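You operate a simulated robot arm through the tools that you are given. There is no shell and no other tool. Be economical: measure what you need, move in short steps, check, and stop when the job is done.

You run a simulated two-armed robot. Do the job below in one go: nothing can be reset, and whatever is moved stays where it is left.

Task
Prime the pump with water and start it.
Fine: fill the funnel to its line, let it down by the green valve, shut that, switch on; dial in green. Set down upright: blue jug.

Only the result counts: the job must be done as asked and must still hold three seconds after the hand-in. Knocking over, shifting, dropping, spilling or breaking anything else fails it.

Robot
Two 6-joint arms with two-finger parallel grippers on one trunk, on a base that drives. Base frame: it is fixed to the floor where the robot stands at the start and does not move with it; the origin is under the middle of the robot, x ahead of it, y to its left, z up. Units: mm, degrees, N and s.
The left shoulder is at the start at [280, 185, 1180], the right one opposite. With the tool pointing down near the work surface each hand reaches from about 480 to 900 mm from the robot's upright axis, wherever it stands, measured 20 degrees to its own side. Places, roughly: coolant pump [700, 600, 900]; pressure dial [700, 400, 1100]; priming funnel [500, 600, 900]; priming valve [500, 600, 900]; pump switch [400, 800, 700]. Payload 1.57 kg a hand.
The tool frame of a hand sits at the grasp point between the pads (the TCP): z along the fingers, y along the line on which they close. The tips reach 30 mm beyond it. Largest opening 80 mm; finger width 17, thickness 12; the body of the gripper, 40 by 82 mm, starts 80 mm behind the TCP.
Orientation is told as [roll, pitch, yaw] about the base's x, y, z axes, in that order, counted from this pose: with the fingers straight down and closing along the base's y, the tool's x points along the base's -x, its y along +y and its z along -z.

Tools
- The arms move only by the tool step_arm. It takes "left_moves", "right_moves" or both (then of equal length, played together; a hand with none holds still); each is a list of rows, each a list of 7 numbers: the turn, a rotation vector about the base's x, y, z in degrees, then the shift along the base's x, y, z in mm, then the gripper command, from -1 (fully open) to 1 (shut), values between in proportion. In form: [[ax, ay, az, x, y, z, gripper], ...]. A call has 1 to 10 rows; each row is the pose to reach, as a shift and turn from the pose commanded when the call began. Each row takes 0.2 s and may step no farther than 50 mm and 8.6 degrees from the row before; otherwise, or with a gripper value out of range, the whole call is refused. A pose out of reach is approached as far as the arm can. The call stops where the force on the tool passes 40 N (or 10 N more than at its start, if that is more) or the arm is blocked; 0.2 s more then pass. The fingers move at their own pace (about 153 mm/s each) and stop on an object; they squeeze with about 26 N. The grip force told is the motor's: it shows also when the fingers shut on nothing. Time passes only in rows, and 0.2 s behind the last, so rows that repeat a pose let the fingers close. The reply holds the time, the measured pose of the TCP, the force on the tool along the base axes, the opening and the grip force, in the units named above and with some noise, with the torque about the TCP (base axes, N m) and any sound that the robot's microphone picked up.
- Cameras (640 x 400 px; columns grow to the right, rows downward): "scene" is now at [232.5, 49.3, 1624.7]; the picture's right is [0.66, -0.75, 0.00], its down [-0.58, -0.50, -0.64] and it looks along [0.48, 0.42, -0.77] (base axes); focal length 259 px, centre (320, 200). "left" rides on the left gripper at [72, 7, -122] in its tool frame; the picture's right is [-0.09, 1.00, 0.00], its down [-0.84, -0.08, -0.54] and it looks along [-0.54, -0.05, 0.84] (tool axes); focal length 238 px, centre (320, 200). "right" rides on the right gripper at [72, -7, -122] in its tool frame; the picture's right is [0.09, 1.00, 0.00], its down [-0.84, 0.08, -0.54] and it looks along [-0.54, 0.05, 0.84] (tool axes); focal length 238 px, centre (320, 200). There is no depth. A picture from a camera that has moved, and an enlarged one, comes with that camera's place and axes in the base frame and with its lens. The place of the scene camera against the robot may be out by one fixed shift of up to 25 mm in any direction.
- grab_frame(camera): a new picture of that camera. It takes no simulated time.
- slide_trunk(by): slides the trunk up (or, below 0, down) by that many mm; the arms and the scene camera ride with it, the base frame stays. It gives what a move gives, with no picture.
- steer(legs): drives the robot by 1 to 6 legs, each [ahead, turn to the left] in mm and degrees, along the robot's own axes; the way and the turn of a leg run together, so that a leg with both is an arc; at most 1500 mm and 180 degrees a leg. The arms and the cameras ride along, it lands a little off, and it stops where it bumps. It gives what a move gives.
- aim_head(pan, tilt): turns the head with the scene camera to pan (to the left, within 86 degrees either way) and tilt (down, from -29 to 69), counted from straight ahead of the robot. It gives what a move gives.
- enlarge(camera, box): a new picture of the part [left, top, right, bottom] of that camera's present view, enlarged. It takes no simulated time.
- hand_in(): hands the job in; it is judged then, once.

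Work in short steps. Places have to be worked out from the pictures, the camera data and where the tool is seen: move nearer, look again, correct. Check each grasp and each placing, and mend what went wrong. You have 120 turns and 88 pictures in all, those below and enlarged ones among them. Open the grippers and draw the arms clear of the work before you hand the job in, unless the task says otherwise; then end with one line.

The tools are called after "Call:" by a JSON object that holds its "op" and its "data". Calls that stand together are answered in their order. step_arm: Moves the arms, as the interface text tells. Its arguments: {"type":"object","properties":{"left_moves":{"type":"array","items":{"type":"array","items":{"type":"number"}}},"right_moves":{"type":"array","items":{"type":"array","items":{"type":"number"}}}},"required":[]} The other tools are called the same way: slide_trunk (by) slides the trunk up or down; steer (legs) drives the base; aim_head (pan, tilt) turns the head that bears the scene camera; grab_frame (camera) takes a picture; enlarge (camera, box) takes an enlarged picture of a part of a camera's view; hand_in () hands the job in.

At the start:

```text
time: 0.0
left_position: [333.8, 484.6, 1311.5]
left_tool_rot: [0.1, 0.0, 0.0]
left_force: [0.7, -0.7, 0.0]
left_torque: [0.01, -0.01, 0.04]
left_opening: 79.8
left_gripper_force: 0.1
right_position: [506.2, 27.0, 1386.0]
right_tool_rot: [0.0, -0.1, 0.0]
right_force: [0.5, 0.1, 0.4]
right_torque: [-0.01, -0.01, 0.01]
right_opening: 80.1
right_gripper_force: 0.1
trunk travel left (down, up): [-875.0, 115.0]
robot x, y, heading: [4.9, -1.7, 0.2]
head pan, tilt: [41.1, 50.0]
```

scene: 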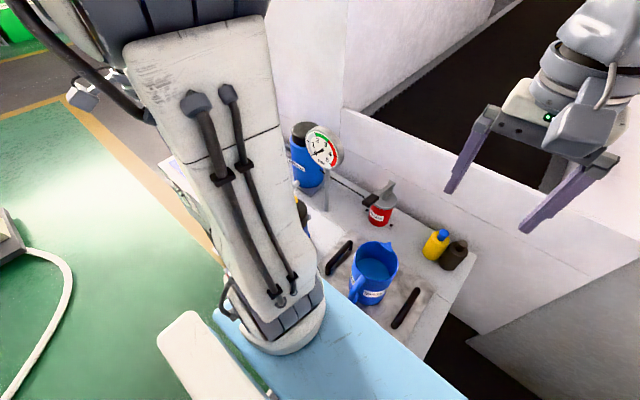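
right: 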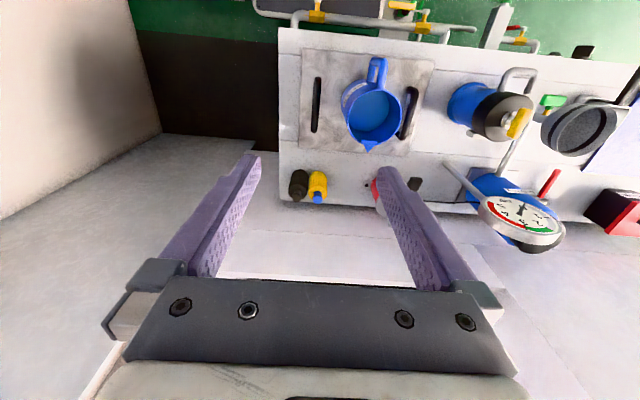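
left: 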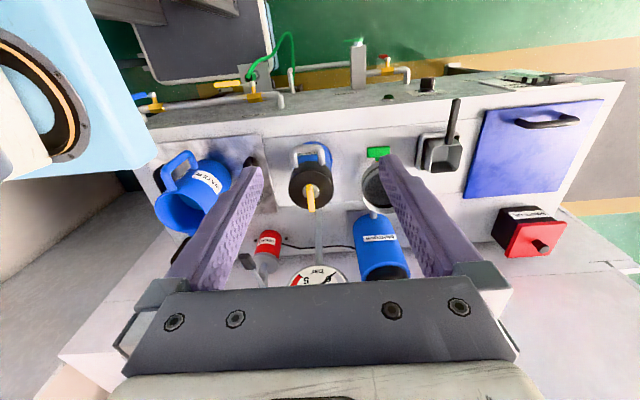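

The pictures show a bench with jug, pump, funnel, dial, and a red switch. I take enlarged views to read labels and layout.

Call:
{"op": "enlarge", "data": {"camera": "left", "box": [120, 60, 380, 290]}}

Call:
{"op": "enlarge", "data": {"camera": "left", "box": [330, 30, 630, 290]}}

Call:
{"op": "enlarge", "data": {"camera": "right", "box": [280, 0, 640, 260]}}

```text
1.74 times, centred on (250, 175) of left
camera zoom: at [261.1, 491.5, 1433.0], right [0.09, 1.0, 0.0], down [0.84, -0.08, 0.54], along [0.54, -0.05, -0.84], focal length 414 px, centre (442, 244)
```

zoom: 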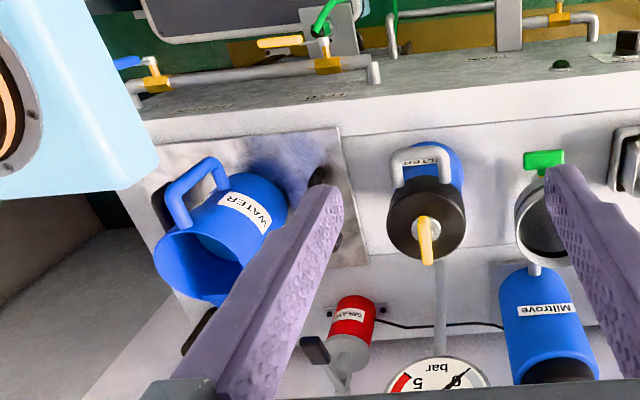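

```text
1.54 times, centred on (480, 160) of left
camera zoom: at [261.1, 491.5, 1433.0], right [0.09, 1.0, 0.0], down [0.84, -0.08, 0.54], along [0.54, -0.05, -0.84], focal length 367 px, centre (74, 262)
```

zoom: 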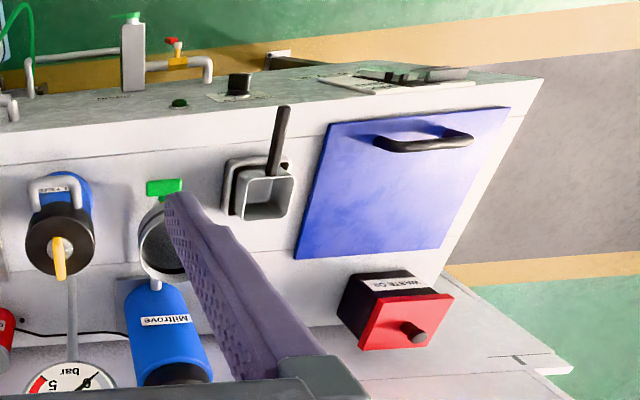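

```text
1.54 times, centred on (460, 130) of right
camera zoom: at [433.7, 19.0, 1508.7], right [-0.09, 1.0, 0.0], down [0.84, 0.08, 0.54], along [0.54, 0.05, -0.84], focal length 367 px, centre (105, 308)
```

zoom: 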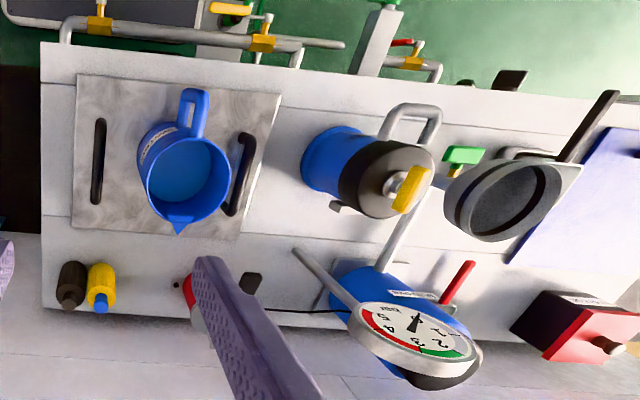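

I judge the jug near (545,150,900), the funnel near (543,601,980) and the switch near (380,780,700). I move the left hand left and lower for a closer look.

Call:
{"op": "step_arm", "data": {"left_moves": [[0, 0, 0, -10, 40, -20, -1], [0, 0, 0, -20, 80, -40, -1], [0, 0, 0, -30, 120, -60, -1], [0, 0, 0, -40, 160, -80, -1], [0, 0, 0, -50, 200, -100, -1], [0, 0, 0, -50, 230, -120, -1]]}}

Call:
{"op": "grab_frame", "data": {"camera": "left"}}

Call:
{"op": "grab_frame", "data": {"camera": "scene"}}

```text
time: 1.4
left_position: [282.6, 713.5, 1189.8]
left_tool_rot: [0.0, 0.0, 0.0]
left_force: [-0.3, -1.0, 0.1]
left_torque: [-0.02, 0.0, -0.01]
left_opening: 80.0
left_gripper_force: 0.1
right_position: [507.2, 26.9, 1387.7]
right_tool_rot: [0.0, 0.0, 0.1]
right_force: [0.1, -0.5, -0.4]
right_torque: [-0.01, 0.02, 0.0]
right_opening: 80.1
right_gripper_force: 0.0
trunk travel left (down, up): [-875.0, 115.0]
robot x, y, heading: [-1.0, 0.2, -0.1]
head pan, tilt: [41.1, 50.0]
```

```text
81 pictures are left
camera left: at [209.4, 720.8, 1313.0], right [0.09, 1.0, 0.0], down [0.84, -0.08, 0.54], along [0.54, -0.05, -0.84], focal length 238 px, centre (320, 200)
```

left: 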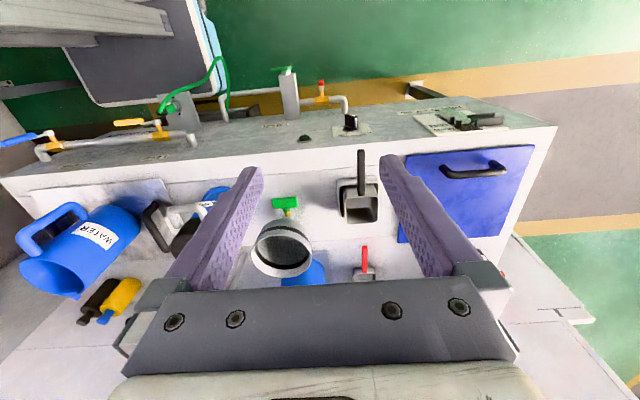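

```text
80 pictures are left
camera scene: at [232.5, 49.5, 1624.7], right [0.66, -0.75, 0.0], down [-0.58, -0.5, -0.64], along [0.48, 0.42, -0.77], focal length 259 px, centre (320, 200)
```

scene: 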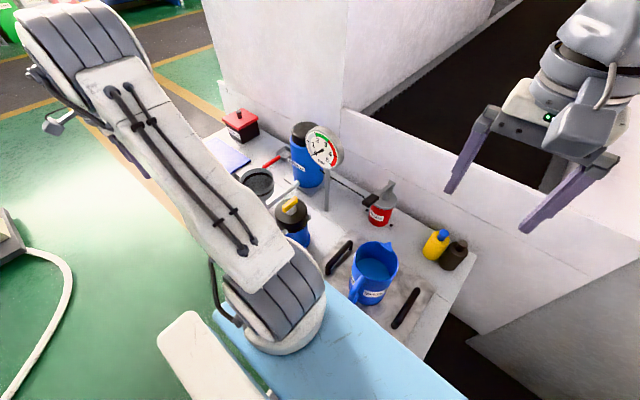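

The scene now shows the whole bench. I zoom into the front panel and the funnel, and the dial.

Call:
{"op": "enlarge", "data": {"camera": "left", "box": [210, 60, 530, 260]}}

Call:
{"op": "enlarge", "data": {"camera": "left", "box": [0, 80, 350, 300]}}

Call:
{"op": "enlarge", "data": {"camera": "scene", "box": [220, 100, 480, 330]}}

```text
2.00 times, centred on (370, 160) of left
camera zoom: at [209.4, 720.8, 1313.0], right [0.09, 1.0, 0.0], down [0.84, -0.08, 0.54], along [0.54, -0.05, -0.84], focal length 477 px, centre (220, 280)
```

zoom: 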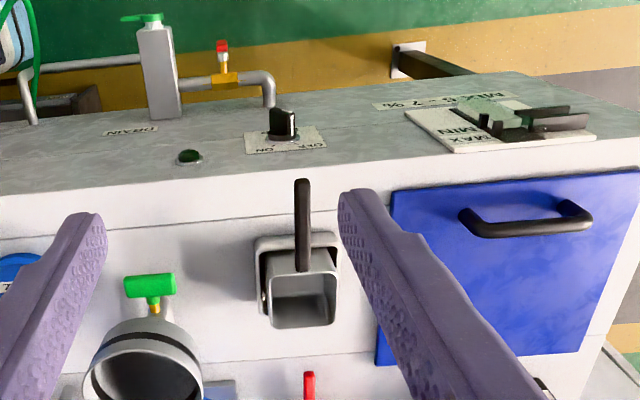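

```text
1.82 times, centred on (175, 190) of left
camera zoom: at [209.4, 720.8, 1313.0], right [0.09, 1.0, 0.0], down [0.84, -0.08, 0.54], along [0.54, -0.05, -0.84], focal length 433 px, centre (584, 218)
```

zoom: 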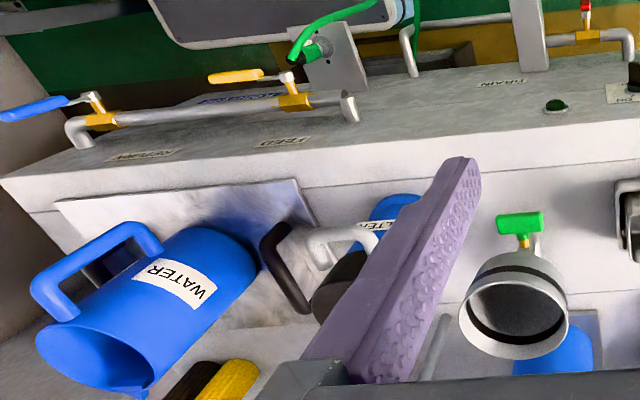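

```text
1.74 times, centred on (350, 215) of scene
camera zoom: at [232.5, 49.5, 1624.7], right [0.66, -0.75, 0.0], down [-0.58, -0.5, -0.64], along [0.48, 0.42, -0.77], focal length 450 px, centre (268, 174)
```

zoom: 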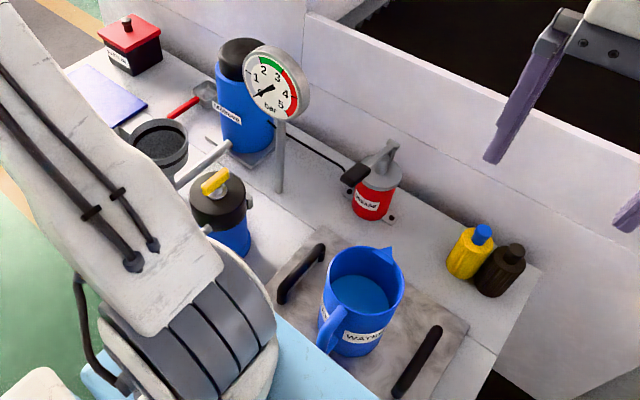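

I want a side view: the switch is a rotary knob on the bench's front face and the green T-valve sits at the near side of the funnel. I pull the left hand back and pitch it to look horizontally.

Call:
{"op": "step_arm", "data": {"left_moves": [[0, -8, 0, -25, -15, -25, -1], [0, -16, 0, -50, -30, -50, -1], [0, -24, 0, -75, -45, -75, -1], [0, -32, 0, -100, -60, -100, -1], [0, -40, 0, -120, -75, -125, -1], [0, -48, 0, -130, -90, -150, -1]]}}

Call:
{"op": "grab_frame", "data": {"camera": "left"}}

```text
time: 2.8
left_position: [250.6, 663.0, 1043.0]
left_tool_rot: [0.0, -48.0, 0.0]
left_force: [0.6, -0.1, -0.9]
left_torque: [0.0, 0.02, -0.02]
left_opening: 80.1
left_gripper_force: 0.0
left hand out of reach, approached as far as the arm can: row 4, 5, 6
right_position: [506.2, 27.1, 1387.1]
right_tool_rot: [0.0, 0.0, 0.0]
right_force: [0.1, -0.6, 0.0]
right_torque: [0.01, 0.02, 0.01]
right_opening: 79.8
right_gripper_force: 0.0
trunk travel left (down, up): [-875.0, 115.0]
robot x, y, heading: [1.9, -3.0, -0.2]
head pan, tilt: [41.1, 50.0]
```

```text
76 pictures are left
camera left: at [111.4, 669.9, 1071.3], right [0.06, 1.0, 0.07], down [0.16, -0.08, 0.98], along [0.99, -0.05, -0.16], focal length 238 px, centre (320, 200)
```

left: 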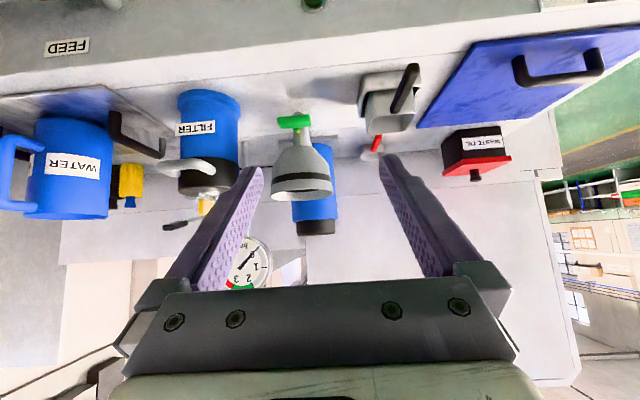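

Good side view (upside down). I enlarge the funnel/valve and jug.

Call:
{"op": "enlarge", "data": {"camera": "left", "box": [240, 90, 360, 250]}}

Call:
{"op": "enlarge", "data": {"camera": "left", "box": [0, 70, 280, 300]}}

```text
2.50 times, centred on (300, 170) of left
camera zoom: at [111.4, 669.9, 1071.3], right [0.06, 1.0, 0.07], down [0.16, -0.08, 0.98], along [0.99, -0.05, -0.16], focal length 596 px, centre (370, 275)
```

zoom: 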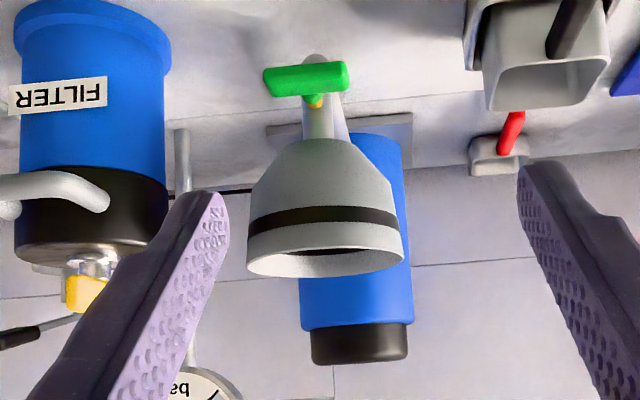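

```text
1.74 times, centred on (140, 185) of left
camera zoom: at [111.4, 669.9, 1071.3], right [0.06, 1.0, 0.07], down [0.16, -0.08, 0.98], along [0.99, -0.05, -0.16], focal length 414 px, centre (633, 226)
```

zoom: 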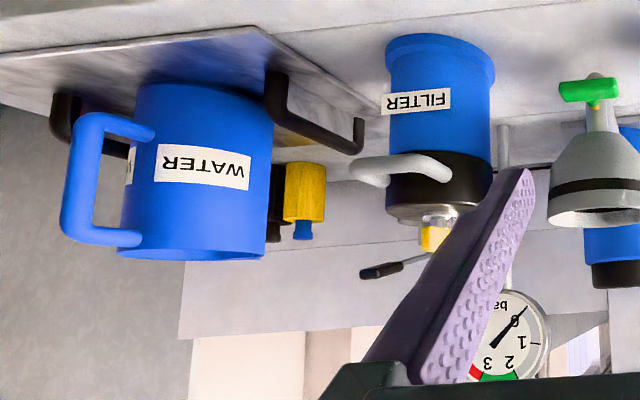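

The valve handle is near (495,616,869), crosswise to the neck (shut); jug spans z≈793–994 with its handle toward -x. I need to back up for a horizontal grasp, so I first check what surrounds the base.

Call:
{"op": "aim_head", "data": {"pan": 20, "tilt": 60}}

Call:
{"op": "grab_frame", "data": {"camera": "scene"}}

```text
time: 3.6
left_position: [251.0, 663.3, 1043.4]
left_tool_rot: [0.0, -47.8, 0.0]
left_force: [-0.1, 0.3, 0.8]
left_torque: [0.03, 0.0, 0.01]
left_opening: 80.0
left_gripper_force: 0.0
right_position: [506.2, 27.6, 1387.9]
right_tool_rot: [0.0, 0.0, 0.0]
right_force: [-1.3, 0.1, -0.1]
right_torque: [0.0, -0.01, 0.0]
right_opening: 79.9
right_gripper_force: 0.1
trunk travel left (down, up): [-875.0, 115.0]
robot x, y, heading: [-1.0, -0.5, -0.3]
head pan, tilt: [20.0, 60.0]
```

```text
73 pictures are left
camera scene: at [237.1, 21.6, 1612.2], right [0.34, -0.94, 0.0], down [-0.81, -0.3, -0.5], along [0.47, 0.17, -0.87], focal length 259 px, centre (320, 200)
```

scene: 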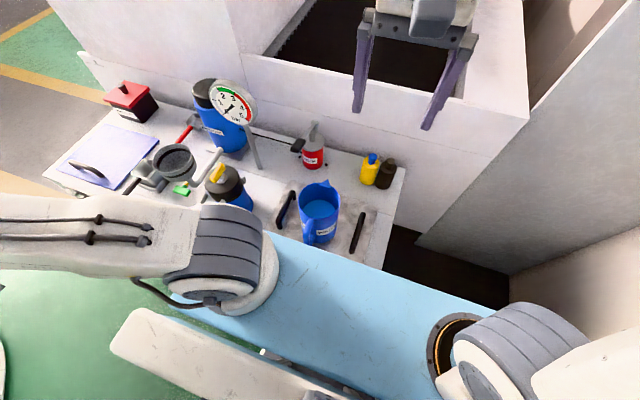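

The floor around looks clear. I back the robot straight up 300 mm.

Call:
{"op": "steer", "data": {"legs": [[-300, 0]]}}

Call:
{"op": "aim_head", "data": {"pan": 25, "tilt": 38}}

Call:
{"op": "grab_frame", "data": {"camera": "scene"}}

```text
time: 5.7
left_position: [-47.3, 662.1, 1043.6]
left_tool_rot: [-0.1, -47.8, -0.3]
left_force: [-0.9, -0.1, 0.5]
left_torque: [0.01, -0.02, -0.01]
left_opening: 79.9
left_gripper_force: 0.1
right_position: [205.4, 26.4, 1387.2]
right_tool_rot: [0.1, 0.0, -0.2]
right_force: [-0.1, 0.0, 0.4]
right_torque: [0.0, -0.02, -0.02]
right_opening: 80.0
right_gripper_force: 0.2
trunk travel left (down, up): [-875.0, 115.0]
robot x, y, heading: [-302.4, -1.8, -0.2]
head pan, tilt: [20.0, 60.0]
```

```text
time: 6.5
left_position: [-48.3, 663.1, 1042.7]
left_tool_rot: [-0.1, -47.8, -0.2]
left_force: [-0.3, 0.3, 0.2]
left_torque: [-0.01, -0.01, 0.01]
left_opening: 80.1
left_gripper_force: 0.0
right_position: [205.4, 26.2, 1387.3]
right_tool_rot: [0.0, 0.0, -0.2]
right_force: [0.2, -0.2, 0.4]
right_torque: [0.01, 0.04, 0.03]
right_opening: 80.2
right_gripper_force: 0.0
trunk travel left (down, up): [-875.0, 115.0]
robot x, y, heading: [-298.5, -1.5, -0.2]
head pan, tilt: [25.0, 38.0]
```

```text
72 pictures are left
camera scene: at [-48.0, 35.0, 1641.8], right [0.42, -0.91, 0.0], down [-0.56, -0.26, -0.79], along [0.71, 0.33, -0.62], focal length 259 px, centre (320, 200)
```

scene: 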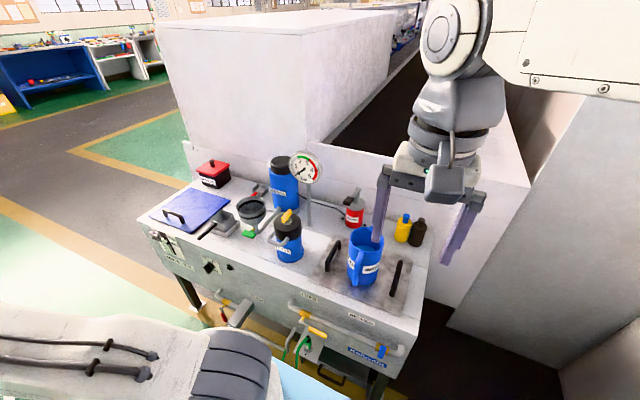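

Great view. I back up another 120 mm for room to fold the arm, then bring the left hand in front of the jug.

Call:
{"op": "steer", "data": {"legs": [[-120, 0]]}}

Call:
{"op": "step_arm", "data": {"left_moves": [[0, 0, 0, 40, -20, 0, -1], [0, 0, 0, 80, -45, 0, -1], [0, 0, 0, 120, -70, 0, -1], [0, 0, 0, 155, -105, 0, -1], [0, 0, 0, 190, -140, 0, -1], [0, 0, 0, 225, -175, 0, -1], [0, 0, 0, 260, -210, 0, -1], [0, 0, 0, 290, -250, 0, -1], [0, 0, 0, 320, -290, 0, -1], [0, 0, 0, 345, -330, 0, -1]]}}

Call:
{"op": "step_arm", "data": {"left_moves": [[0, 0, 0, 15, -40, 0, -1], [0, 0, 0, 30, -80, 0, -1], [0, 0, 0, 40, -120, -10, -1], [0, 0, 0, 45, -150, -20, -1], [0, 0, 0, 45, -170, -30, -1]]}}

Call:
{"op": "grab_frame", "data": {"camera": "left"}}

Call:
{"op": "grab_frame", "data": {"camera": "scene"}}

```text
time: 7.8
left_position: [-167.6, 663.5, 1043.5]
left_tool_rot: [0.0, -47.9, -0.1]
left_force: [0.1, 0.3, -0.4]
left_torque: [0.03, 0.0, -0.02]
left_opening: 80.2
left_gripper_force: 0.0
right_position: [87.0, 25.9, 1387.2]
right_tool_rot: [0.1, 0.0, -0.2]
right_force: [0.7, -0.5, 0.3]
right_torque: [-0.01, 0.05, 0.0]
right_opening: 80.0
right_gripper_force: 0.0
trunk travel left (down, up): [-875.0, 115.0]
robot x, y, heading: [-421.1, 2.7, -0.3]
head pan, tilt: [25.0, 38.0]
```

```text
time: 10.0
left_position: [206.0, 349.3, 1115.6]
left_tool_rot: [-1.8, -47.1, 1.0]
left_force: [0.3, 0.1, 0.1]
left_torque: [0.03, -0.01, 0.01]
left_opening: 79.9
left_gripper_force: 0.0
left hand out of reach, approached as far as the arm can: row 6, 7, 8, 9, 10
right_position: [85.8, 25.6, 1387.1]
right_tool_rot: [-0.1, 0.1, -0.1]
right_force: [0.2, 0.0, 0.2]
right_torque: [0.0, -0.01, -0.01]
right_opening: 80.1
right_gripper_force: 0.0
trunk travel left (down, up): [-875.0, 115.0]
robot x, y, heading: [-419.0, -1.9, 0.1]
head pan, tilt: [25.0, 38.0]
```

```text
time: 11.2
left_position: [269.1, 214.4, 1113.6]
left_tool_rot: [-5.7, -46.6, 3.3]
left_force: [1.1, 0.1, 0.0]
left_torque: [0.02, 0.01, 0.03]
left_opening: 80.0
left_gripper_force: 0.2
left hand out of reach, approached as far as the arm can: row 1, 2, 3, 4, 5
right_position: [86.0, 25.8, 1387.6]
right_tool_rot: [-0.1, -0.1, -0.2]
right_force: [1.1, -0.2, -1.2]
right_torque: [0.02, 0.02, 0.01]
right_opening: 80.0
right_gripper_force: 0.1
trunk travel left (down, up): [-875.0, 115.0]
robot x, y, heading: [-419.3, -0.6, -0.3]
head pan, tilt: [25.0, 38.0]
```

```text
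71 pictures are left
camera left: at [129.4, 225.1, 1145.0], right [0.08, 1.0, 0.0], down [0.18, -0.01, 0.98], along [0.98, -0.08, -0.18], focal length 238 px, centre (320, 200)
```

left: 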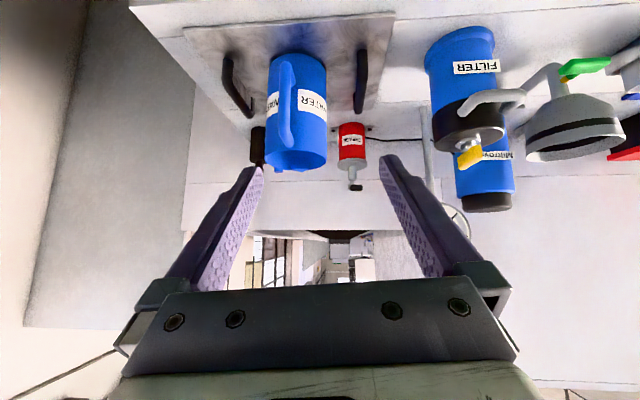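

```text
70 pictures are left
camera scene: at [-167.6, 34.5, 1641.8], right [0.42, -0.91, 0.0], down [-0.56, -0.26, -0.79], along [0.71, 0.33, -0.62], focal length 259 px, centre (320, 200)
```

scene: 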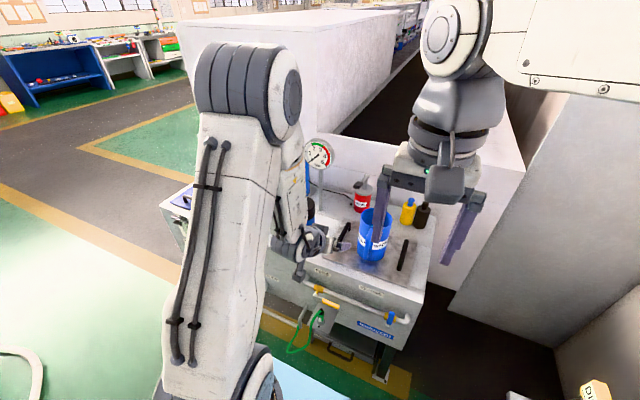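

The hand faces the jug; the handle points at the robot. I enlarge for measuring it.

Call:
{"op": "enlarge", "data": {"camera": "left", "box": [220, 30, 380, 190]}}

```text
2.50 times, centred on (300, 110) of left
camera zoom: at [129.4, 225.1, 1145.0], right [0.08, 1.0, 0.0], down [0.18, -0.01, 0.98], along [0.98, -0.08, -0.18], focal length 596 px, centre (370, 425)
```

zoom: 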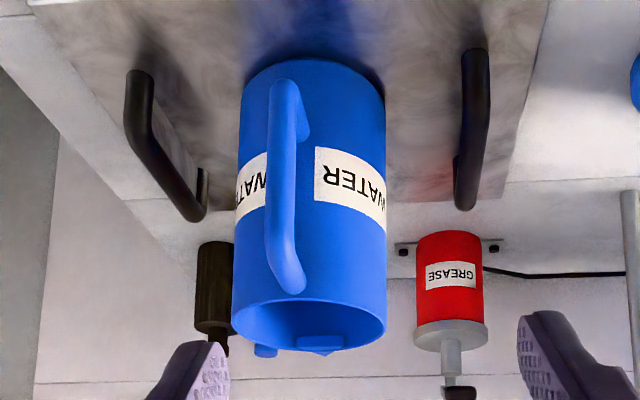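

Triangulating, the handle's grip bar stands at about (450,148), z 880–995. I move to a pre-grasp about 80 mm short of it, pitching toward -72.

Call:
{"op": "step_arm", "data": {"left_moves": [[0, 0, 0, 40, -5, -10, -1], [0, -8, 0, 75, -10, -25, -1], [0, -16, 0, 110, -15, -40, -1], [0, -24, 0, 148, -15, -53, -1]]}}

Call:
{"op": "grab_frame", "data": {"camera": "left"}}

Call:
{"op": "grab_frame", "data": {"camera": "scene"}}

```text
time: 12.2
left_position: [424.3, 226.8, 1070.2]
left_tool_rot: [-16.1, -69.8, 11.6]
left_force: [1.2, 0.3, -0.7]
left_torque: [0.01, 0.0, 0.02]
left_opening: 79.9
left_gripper_force: 0.0
left hand out of reach, approached as far as the arm can: row 2, 3, 4
right_position: [85.3, 25.6, 1386.8]
right_tool_rot: [0.1, 0.0, -0.2]
right_force: [0.0, -0.1, 0.5]
right_torque: [0.01, 0.01, 0.0]
right_opening: 80.2
right_gripper_force: 0.2
trunk travel left (down, up): [-875.0, 115.0]
robot x, y, heading: [-420.8, 0.6, -0.3]
head pan, tilt: [25.0, 38.0]
```

```text
68 pictures are left
camera left: at [285.8, 240.5, 1042.0], right [0.09, 1.0, -0.01], down [-0.23, 0.03, 0.97], along [0.97, -0.09, 0.23], focal length 238 px, centre (320, 200)
```

left: 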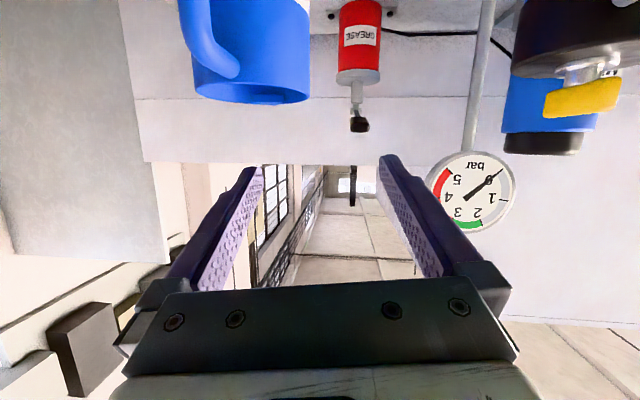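

```text
67 pictures are left
camera scene: at [-168.1, 35.3, 1641.9], right [0.42, -0.91, 0.0], down [-0.56, -0.26, -0.79], along [0.71, 0.33, -0.62], focal length 259 px, centre (320, 200)
```

scene: 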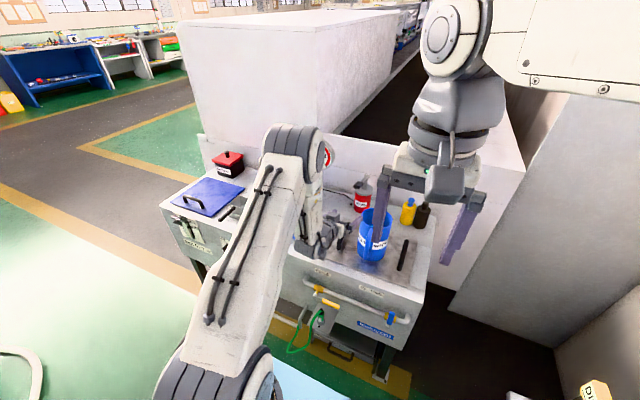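

The arm seems too folded for this pose. I back up 150 mm more, which moves the hand away from the bench.

Call:
{"op": "steer", "data": {"legs": [[-150, 0]]}}

Call:
{"op": "step_arm", "data": {"left_moves": [[0, 0, 0, 40, 0, 0, -1], [0, 0, 0, 80, 0, 0, -1], [0, 0, 0, 110, 0, 0, -1]]}}

```text
time: 13.5
left_position: [275.4, 231.2, 1069.8]
left_tool_rot: [-15.9, -69.7, 11.7]
left_force: [-0.7, -0.8, -0.3]
left_torque: [0.01, 0.03, 0.03]
left_opening: 79.8
left_gripper_force: 0.0
right_position: [-63.3, 28.1, 1387.0]
right_tool_rot: [-0.1, 0.0, 0.0]
right_force: [-0.2, 0.3, 0.1]
right_torque: [0.01, 0.01, 0.01]
right_opening: 80.1
right_gripper_force: 0.1
trunk travel left (down, up): [-875.0, 115.0]
robot x, y, heading: [-571.1, 2.7, -0.1]
head pan, tilt: [25.0, 38.0]
```

```text
time: 14.3
left_position: [388.1, 229.0, 1069.2]
left_tool_rot: [-16.1, -69.6, 11.7]
left_force: [0.2, 0.2, -0.6]
left_torque: [0.02, -0.01, -0.02]
left_opening: 80.0
left_gripper_force: 0.0
right_position: [-64.0, 27.5, 1387.9]
right_tool_rot: [0.1, 0.0, 0.0]
right_force: [0.5, 0.6, -0.4]
right_torque: [-0.03, -0.04, 0.02]
right_opening: 80.0
right_gripper_force: 0.0
trunk travel left (down, up): [-875.0, 115.0]
robot x, y, heading: [-570.8, 2.3, -0.1]
head pan, tilt: [25.0, 38.0]
```

Commands are relative to the clamped pose. I now square the hand and go to the pre-grasp (365,148,960).

Call:
{"op": "step_arm", "data": {"left_moves": [[1.3, 0, 0.9, -10, -20, -27, -1], [2.6, 0, 1.7, -23, -40, -54, -1], [4, 0, 2.6, -23, -60, -81, -1], [5.3, 0, 3.4, -23, -81, -109, -1]]}}

Call:
{"op": "grab_frame", "data": {"camera": "left"}}

Call:
{"op": "grab_frame", "data": {"camera": "scene"}}

```text
time: 15.3
left_position: [371.9, 232.8, 968.7]
left_tool_rot: [-5.6, -69.6, 0.8]
left_force: [0.0, -0.9, -0.3]
left_torque: [-0.03, 0.03, 0.0]
left_opening: 80.1
left_gripper_force: 0.1
left hand out of reach, approached as far as the arm can: row 1, 2, 3, 4
right_position: [-62.5, 28.1, 1386.9]
right_tool_rot: [0.0, 0.0, 0.0]
right_force: [-0.1, -0.6, -0.1]
right_torque: [-0.02, -0.02, -0.02]
right_opening: 79.7
right_gripper_force: 0.0
trunk travel left (down, up): [-875.0, 115.0]
robot x, y, heading: [-570.2, 0.5, 0.1]
head pan, tilt: [25.0, 38.0]
```

```text
66 pictures are left
camera left: at [232.4, 249.2, 943.2], right [0.11, 0.99, 0.05], down [-0.22, -0.03, 0.97], along [0.97, -0.12, 0.22], focal length 238 px, centre (320, 200)
```

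left: 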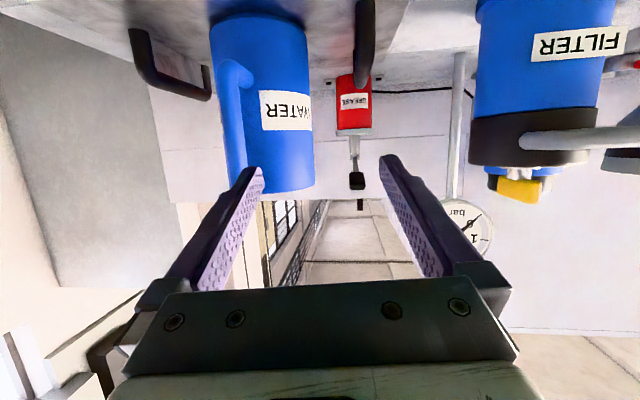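

```text
65 pictures are left
camera scene: at [-316.7, 36.3, 1641.9], right [0.42, -0.91, 0.0], down [-0.56, -0.26, -0.79], along [0.71, 0.33, -0.62], focal length 259 px, centre (320, 200)
```

scene: 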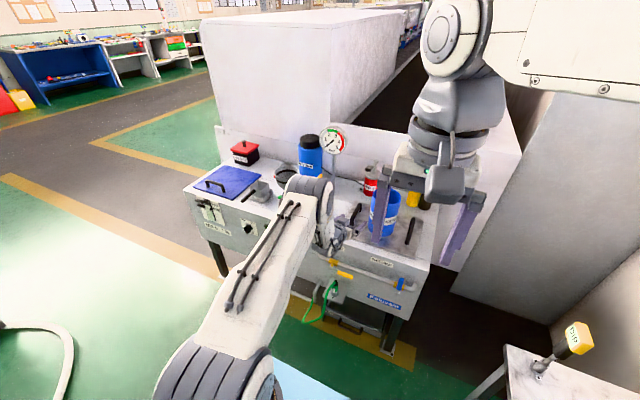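

The lateral position is limited: the arm cannot reach inward here. I retract the hand and turn the base 15° right so the jug falls on the left arm's own side.

Call:
{"op": "step_arm", "data": {"left_moves": [[0, 0, 0, -40, 0, 10, -1], [0, 0, 0, -80, 0, 20, -1], [0, 0, 0, -110, 0, 30, -1]]}}

Call:
{"op": "steer", "data": {"legs": [[0, -15]]}}

```text
time: 16.1
left_position: [294.5, 223.1, 1004.6]
left_tool_rot: [-15.5, -68.4, 10.3]
left_force: [0.0, -0.7, 0.4]
left_torque: [-0.01, -0.01, 0.02]
left_opening: 79.9
left_gripper_force: 0.0
left hand out of reach, approached as far as the arm can: row 1, 2, 3
right_position: [-62.8, 27.5, 1388.2]
right_tool_rot: [-0.1, 0.0, 0.0]
right_force: [0.8, 0.1, 0.4]
right_torque: [-0.05, -0.06, 0.04]
right_opening: 79.8
right_gripper_force: 0.1
trunk travel left (down, up): [-875.0, 115.0]
robot x, y, heading: [-574.0, 1.1, -0.0]
head pan, tilt: [25.0, 38.0]
```

```text
time: 17.4
left_position: [321.7, -4.2, 1004.4]
left_tool_rot: [-15.4, -68.4, -4.6]
left_force: [0.1, -0.2, 1.3]
left_torque: [-0.01, 0.01, -0.01]
left_opening: 79.7
left_gripper_force: 0.0
right_position: [-72.3, -103.2, 1387.1]
right_tool_rot: [0.0, 0.0, -14.8]
right_force: [0.2, 0.9, 0.1]
right_torque: [0.04, -0.02, 0.02]
right_opening: 79.9
right_gripper_force: 0.0
trunk travel left (down, up): [-875.0, 115.0]
robot x, y, heading: [-568.6, 2.4, -14.7]
head pan, tilt: [25.0, 38.0]
```

Now I square the hand to +x and shift to the pre-grasp (355,148,965).

Call:
{"op": "step_arm", "data": {"left_moves": [[1.3, 0, 4.7, 8, 38, -10, -1], [2.6, 0, 9.5, 16, 76, -20, -1], [3.9, 0, 14.2, 25, 114, -30, -1], [5.2, 0, 19, 33, 152, -40, -1]]}}

Call:
{"op": "grab_frame", "data": {"camera": "left"}}

```text
time: 18.4
left_position: [375.7, 161.5, 975.3]
left_tool_rot: [-8.9, -67.6, 4.9]
left_force: [1.0, 0.5, -0.5]
left_torque: [-0.02, 0.05, 0.0]
left_opening: 80.3
left_gripper_force: 0.3
left hand out of reach, approached as far as the arm can: row 1, 2, 3, 4
right_position: [-73.0, -103.5, 1388.0]
right_tool_rot: [0.0, 0.0, -14.8]
right_force: [-0.1, -0.1, 0.3]
right_torque: [0.07, 0.0, 0.01]
right_opening: 80.1
right_gripper_force: 0.1
trunk travel left (down, up): [-875.0, 115.0]
robot x, y, heading: [-570.6, 1.6, -14.6]
head pan, tilt: [25.0, 38.0]
```

```text
64 pictures are left
camera left: at [235.2, 174.6, 954.7], right [0.09, 1.0, 0.03], down [-0.19, -0.01, 0.98], along [0.98, -0.1, 0.19], focal length 238 px, centre (320, 200)
```

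left: 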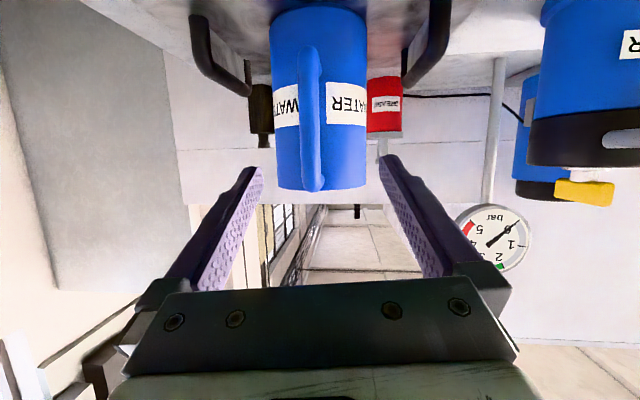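

Handle bar confirmed at (450,150), z 871–982, hand pose matches well. I advance to straddle the bar at z≈955.

Call:
{"op": "step_arm", "data": {"left_moves": [[1, 0, 1.5, 20, -3, -5, -1], [2, 0, 3, 40, -6, -10, -1], [3, 0, 4, 58, -9, -15, -1], [3.3, 0, 4.5, 74, -11, -19, -1]]}}

Call:
{"op": "grab_frame", "data": {"camera": "left"}}

```text
time: 19.4
left_position: [445.3, 190.1, 955.5]
left_tool_rot: [1.0, -67.6, -2.4]
left_force: [-0.6, -0.3, 0.6]
left_torque: [0.01, 0.01, 0.0]
left_opening: 80.1
left_gripper_force: 0.0
left hand out of reach, approached as far as the arm can: row 1, 2, 3, 4
right_position: [-72.3, -102.7, 1387.6]
right_tool_rot: [0.0, -0.1, -14.8]
right_force: [-0.3, 0.4, -0.4]
right_torque: [0.01, -0.02, -0.03]
right_opening: 80.1
right_gripper_force: 0.0
trunk travel left (down, up): [-875.0, 115.0]
robot x, y, heading: [-569.5, -2.1, -14.8]
head pan, tilt: [25.0, 38.0]
```

```text
63 pictures are left
camera left: at [304.8, 200.2, 936.1], right [0.06, 0.99, 0.09], down [-0.19, -0.08, 0.98], along [0.98, -0.08, 0.18], focal length 238 px, centre (320, 200)
```

left: 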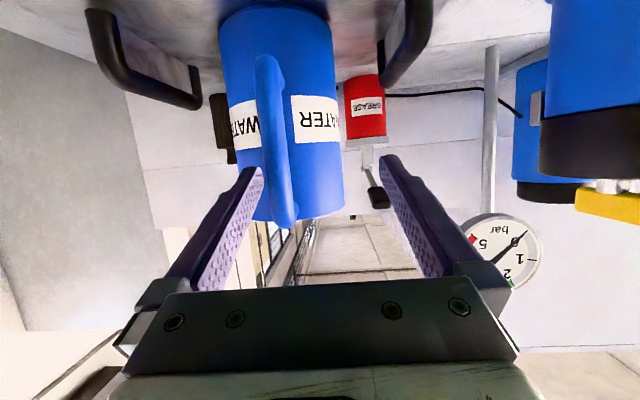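

The arm limits how far its plane lies from the tool's pointing direction. I retract, then turn a further 12° right and drive forward a bit, which gives the left arm a better angle.

Call:
{"op": "step_arm", "data": {"left_moves": [[0, 0, 0, -30, 0, 0, -1], [0, 0, 0, -60, 0, 0, -1], [0, 0, -4, -95, 0, 10, -1], [0, 0, -8, -130, 0, 20, -1]]}}

Call:
{"op": "grab_frame", "data": {"camera": "left"}}

```text
time: 20.4
left_position: [343.4, 204.2, 982.5]
left_tool_rot: [-5.2, -67.4, -2.8]
left_force: [-0.3, 0.3, -0.7]
left_torque: [0.01, 0.02, 0.04]
left_opening: 80.0
left_gripper_force: 0.2
left hand out of reach, approached as far as the arm can: row 1, 2, 3, 4
right_position: [-73.2, -103.2, 1387.7]
right_tool_rot: [0.0, 0.0, -14.9]
right_force: [-1.0, -0.3, 0.8]
right_torque: [0.02, -0.01, 0.02]
right_opening: 79.8
right_gripper_force: 0.0
trunk travel left (down, up): [-875.0, 115.0]
robot x, y, heading: [-566.5, 1.0, -15.0]
head pan, tilt: [25.0, 38.0]
```

```text
62 pictures are left
camera left: at [205.4, 228.7, 961.5], right [0.17, 0.98, 0.05], down [-0.18, -0.02, 0.98], along [0.97, -0.17, 0.18], focal length 238 px, centre (320, 200)
```

left: 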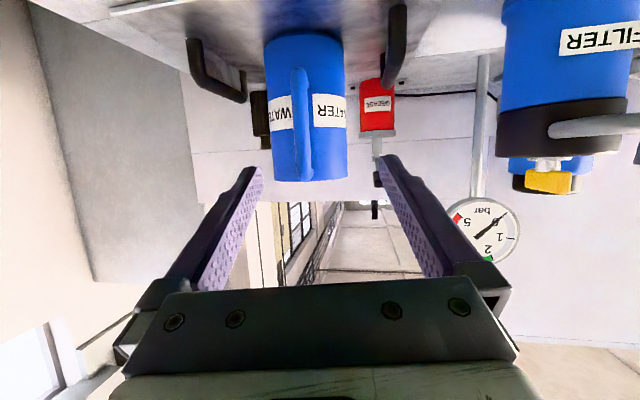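

The hand is clear of the jug. Turn and advance.

Call:
{"op": "steer", "data": {"legs": [[0, -12], [80, 0]]}}

Call:
{"op": "grab_frame", "data": {"camera": "scene"}}

```text
time: 21.4
left_position: [360.2, 151.6, 981.1]
left_tool_rot: [-5.7, -67.4, -5.5]
left_force: [0.2, -0.3, 0.1]
left_torque: [0.01, 0.03, -0.01]
left_opening: 79.8
left_gripper_force: 0.1
right_position: [-75.8, -130.8, 1387.1]
right_tool_rot: [-0.1, 0.0, -18.4]
right_force: [0.1, 0.3, 0.4]
right_torque: [-0.05, 0.02, -0.01]
right_opening: 80.2
right_gripper_force: 0.0
trunk travel left (down, up): [-875.0, 115.0]
robot x, y, heading: [-561.1, 4.6, -17.7]
head pan, tilt: [25.0, 38.0]
stopped in leg 1: the robot was blocked; the commanded pose is now the measured one
```

```text
61 pictures are left
camera scene: at [-311.6, -32.2, 1641.9], right [0.13, -0.99, 0.0], down [-0.61, -0.08, -0.79], along [0.78, 0.1, -0.62], focal length 259 px, centre (320, 200)
```

scene: 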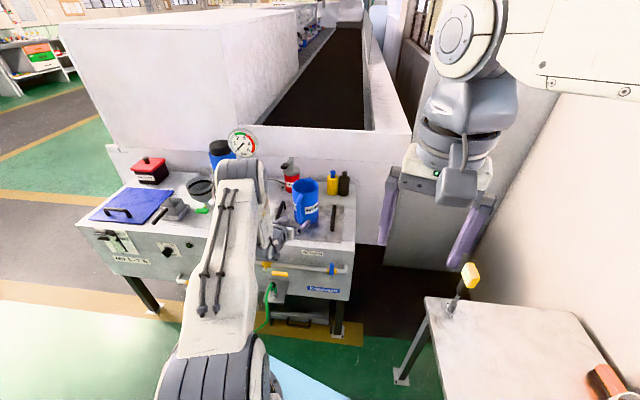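

The base was blocked at -17.7°. There is a side table on the right; I look that way to see what touched.

Call:
{"op": "aim_head", "data": {"pan": -35, "tilt": 50}}

Call:
{"op": "grab_frame", "data": {"camera": "scene"}}

```text
time: 22.7
left_position: [360.4, 150.9, 981.4]
left_tool_rot: [-5.7, -67.4, -5.7]
left_force: [0.2, 0.3, 0.5]
left_torque: [-0.01, 0.0, 0.02]
left_opening: 79.9
left_gripper_force: 0.1
right_position: [-74.9, -130.9, 1387.2]
right_tool_rot: [0.0, -0.1, -18.4]
right_force: [0.7, 0.7, -0.4]
right_torque: [0.01, 0.0, 0.04]
right_opening: 80.0
right_gripper_force: 0.0
trunk travel left (down, up): [-875.0, 115.0]
robot x, y, heading: [-564.9, 7.2, -17.6]
head pan, tilt: [-35.0, 50.0]
```

```text
60 pictures are left
camera scene: at [-350.4, -105.0, 1624.7], right [-0.79, -0.61, 0.0], down [-0.47, 0.61, -0.64], along [0.39, -0.51, -0.77], focal length 259 px, centre (320, 200)
```

scene: 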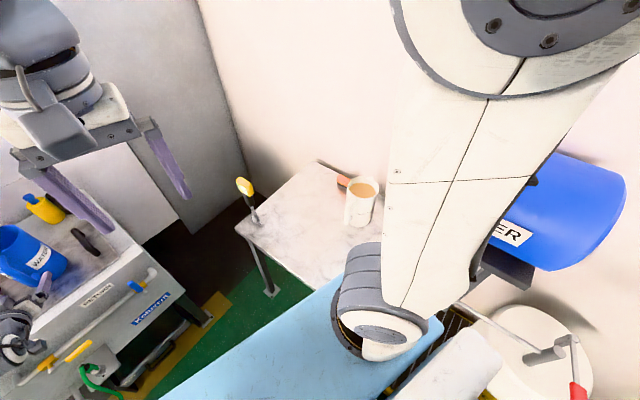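

The base's right side met the side table; nothing looks displaced. I ease off 2° left and will grasp with the hand yawed about -10°, which the arm allows.

Call:
{"op": "steer", "data": {"legs": [[0, 2]]}}

Call:
{"op": "aim_head", "data": {"pan": 38, "tilt": 38}}

```text
time: 23.5
left_position: [354.4, 183.6, 981.4]
left_tool_rot: [-5.7, -67.2, -3.8]
left_force: [-0.8, -0.2, -0.3]
left_torque: [0.04, 0.0, 0.03]
left_opening: 79.9
left_gripper_force: 0.0
right_position: [-71.2, -115.3, 1385.8]
right_tool_rot: [0.1, 0.0, -16.4]
right_force: [-0.2, -0.2, -1.1]
right_torque: [0.02, -0.01, 0.03]
right_opening: 80.1
right_gripper_force: 0.1
trunk travel left (down, up): [-875.0, 115.0]
robot x, y, heading: [-567.8, 8.9, -15.6]
head pan, tilt: [-35.0, 50.0]
```

```text
time: 24.9
left_position: [354.4, 182.7, 981.6]
left_tool_rot: [-5.7, -67.3, -3.7]
left_force: [-0.3, -1.0, 1.1]
left_torque: [-0.02, -0.01, -0.02]
left_opening: 80.0
left_gripper_force: 0.0
right_position: [-70.3, -115.3, 1387.2]
right_tool_rot: [0.0, 0.1, -16.4]
right_force: [0.5, -0.1, -0.4]
right_torque: [0.0, -0.01, -0.02]
right_opening: 79.8
right_gripper_force: 0.1
trunk travel left (down, up): [-875.0, 115.0]
robot x, y, heading: [-562.0, 4.7, -15.9]
head pan, tilt: [38.0, 38.0]
```

Tool yaw is about -10°. I advance along it to the handle bar.

Call:
{"op": "step_arm", "data": {"left_moves": [[0, 0, -1, 15, -12, -5, -1], [0, 0, -2, 40, -17, -10, -1], [0, 0, -3, 70, -24, -16, -1], [0, 0, -3, 96, -31, -22, -1]]}}

Call:
{"op": "grab_frame", "data": {"camera": "left"}}

Call:
{"op": "grab_frame", "data": {"camera": "scene"}}

```text
time: 25.9
left_position: [450.9, 153.6, 958.5]
left_tool_rot: [-5.7, -67.3, -6.6]
left_force: [0.0, -0.2, 0.3]
left_torque: [0.0, 0.0, 0.0]
left_opening: 80.0
left_gripper_force: 0.0
right_position: [-71.2, -113.4, 1387.1]
right_tool_rot: [0.0, 0.0, -16.5]
right_force: [-0.6, -0.7, 0.4]
right_torque: [0.01, -0.02, 0.01]
right_opening: 80.0
right_gripper_force: 0.1
trunk travel left (down, up): [-875.0, 115.0]
robot x, y, heading: [-564.6, 5.5, -15.6]
head pan, tilt: [38.0, 38.0]
```

```text
59 pictures are left
camera left: at [314.3, 187.2, 938.4], right [0.24, 0.97, 0.05], down [-0.18, 0.0, 0.98], along [0.95, -0.25, 0.18], focal length 238 px, centre (320, 200)
```

left: 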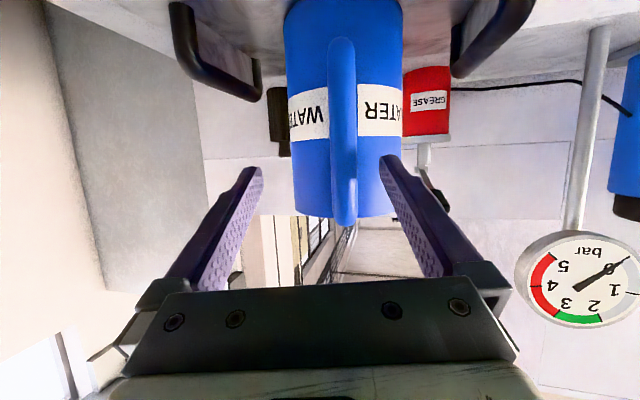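

```text
58 pictures are left
camera scene: at [-315.7, -5.5, 1641.9], right [0.38, -0.92, 0.0], down [-0.57, -0.23, -0.79], along [0.73, 0.3, -0.62], focal length 259 px, centre (320, 200)
```

scene: 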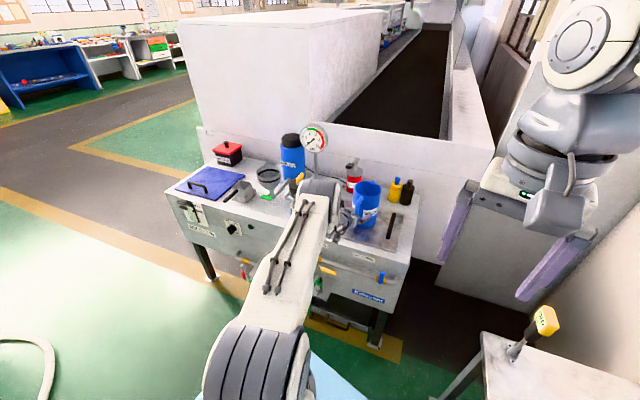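

The pose is reached; in the view the bar sits ~14 mm to +y of the TCP. I shift to centre it and look again.

Call:
{"op": "step_arm", "data": {"left_moves": [[0, 0, 0, 4, 14, 0, -1], [0, 0, 0, 4, 14, 0, -0.5]]}}

Call:
{"op": "grab_frame", "data": {"camera": "left"}}

```text
time: 26.5
left_position: [453.0, 165.2, 959.1]
left_tool_rot: [-5.6, -67.4, -6.8]
left_force: [0.2, 0.1, 0.9]
left_torque: [0.02, 0.01, 0.04]
left_opening: 60.0
left_gripper_force: 0.1
right_position: [-71.1, -114.0, 1386.6]
right_tool_rot: [-0.1, 0.1, -16.5]
right_force: [0.8, -0.1, -0.7]
right_torque: [0.0, -0.01, 0.0]
right_opening: 80.2
right_gripper_force: 0.1
trunk travel left (down, up): [-875.0, 115.0]
robot x, y, heading: [-558.1, 6.2, -15.5]
head pan, tilt: [38.0, 38.0]
```

```text
57 pictures are left
camera left: at [316.7, 200.8, 939.1], right [0.24, 0.97, 0.05], down [-0.18, 0.0, 0.98], along [0.95, -0.25, 0.18], focal length 238 px, centre (320, 200)
```

left: 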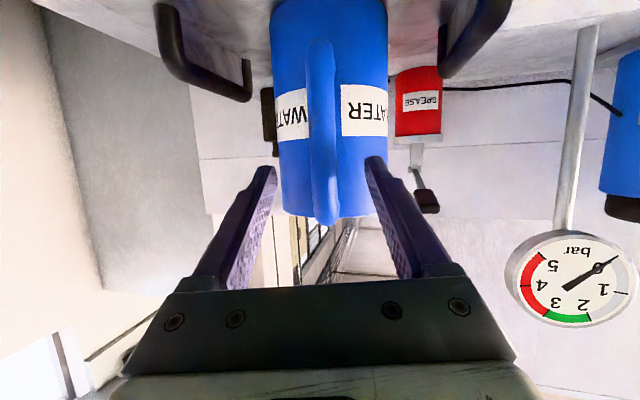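

Centred. I close the gripper on the bar.

Call:
{"op": "step_arm", "data": {"left_moves": [[0, 0, 0, 0, 2, 0, 0], [0, 0, 0, 0, 2, 0, 0.5], [0, 0, 0, 0, 2, 0, 1], [0, 0, 0, 0, 2, 0, 1]]}}

Call:
{"op": "grab_frame", "data": {"camera": "left"}}

```text
time: 27.5
left_position: [453.5, 167.3, 959.2]
left_tool_rot: [-5.5, -67.3, -6.8]
left_force: [1.5, 1.2, 0.0]
left_torque: [0.55, -0.03, 0.09]
left_opening: 17.3
left_gripper_force: 26.2
right_position: [-71.2, -114.0, 1387.4]
right_tool_rot: [0.0, 0.1, -16.5]
right_force: [0.4, 0.1, -0.4]
right_torque: [0.01, -0.01, -0.02]
right_opening: 80.0
right_gripper_force: 0.2
trunk travel left (down, up): [-875.0, 115.0]
robot x, y, heading: [-561.2, 6.8, -15.6]
head pan, tilt: [38.0, 38.0]
```

```text
56 pictures are left
camera left: at [317.5, 202.1, 939.4], right [0.24, 0.97, 0.05], down [-0.18, 0.0, 0.98], along [0.95, -0.25, 0.18], focal length 238 px, centre (320, 200)
```

left: 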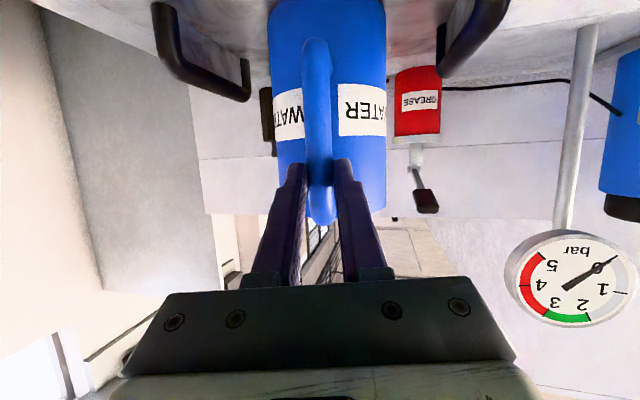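

The bar is held (17.3 mm, 26 N). I lift gently 12 mm and check weight and tilt.

Call:
{"op": "step_arm", "data": {"left_moves": [[0, 0, 0, 0, 0, 4, 1], [0, 0, 0, 0, 0, 8, 1], [0, 0, 0, 0, 0, 12, 1], [0, 0, 0, 0, 0, 12, 1]]}}

Call:
{"op": "grab_frame", "data": {"camera": "left"}}

Call:
{"op": "enlarge", "data": {"camera": "scene", "box": [290, 130, 430, 270]}}

```text
time: 28.5
left_position: [454.9, 166.7, 969.4]
left_tool_rot: [-5.7, -67.2, -6.6]
left_force: [0.2, 0.6, -10.3]
left_torque: [0.13, 0.96, 0.03]
left_opening: 17.1
left_gripper_force: 26.9
right_position: [-71.1, -114.0, 1386.5]
right_tool_rot: [0.0, 0.1, -16.3]
right_force: [-0.4, 0.5, 0.8]
right_torque: [0.02, 0.03, -0.01]
right_opening: 80.0
right_gripper_force: 0.0
trunk travel left (down, up): [-875.0, 115.0]
robot x, y, heading: [-563.9, 4.4, -15.5]
head pan, tilt: [38.0, 38.0]
```

```text
55 pictures are left
camera left: at [317.7, 201.9, 948.9], right [0.24, 0.97, 0.05], down [-0.18, 0.0, 0.98], along [0.95, -0.25, 0.18], focal length 238 px, centre (320, 200)
```

left: 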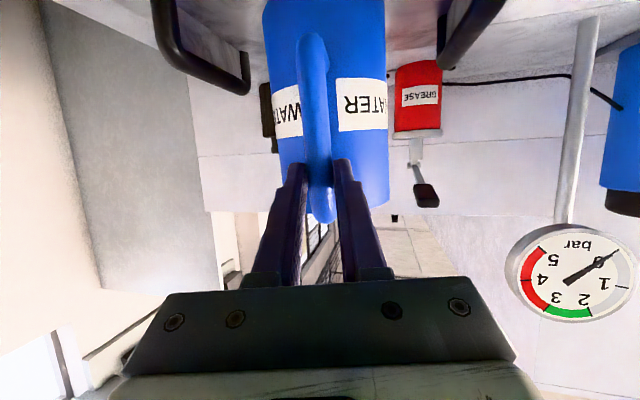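

```text
2.86 times, centred on (360, 200) of scene
camera zoom: at [-315.0, -5.6, 1641.7], right [0.38, -0.92, 0.0], down [-0.57, -0.23, -0.79], along [0.73, 0.3, -0.62], focal length 739 px, centre (206, 200)
```

zoom: 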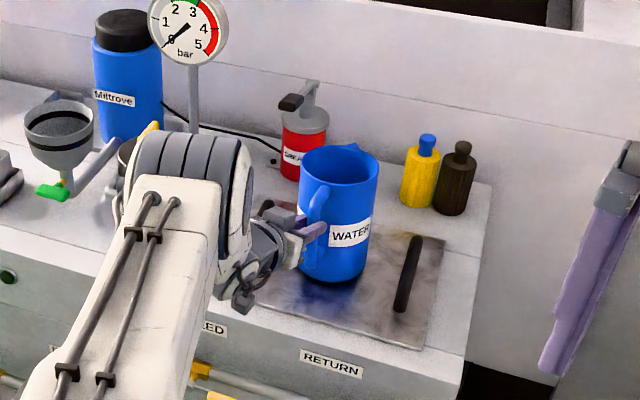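

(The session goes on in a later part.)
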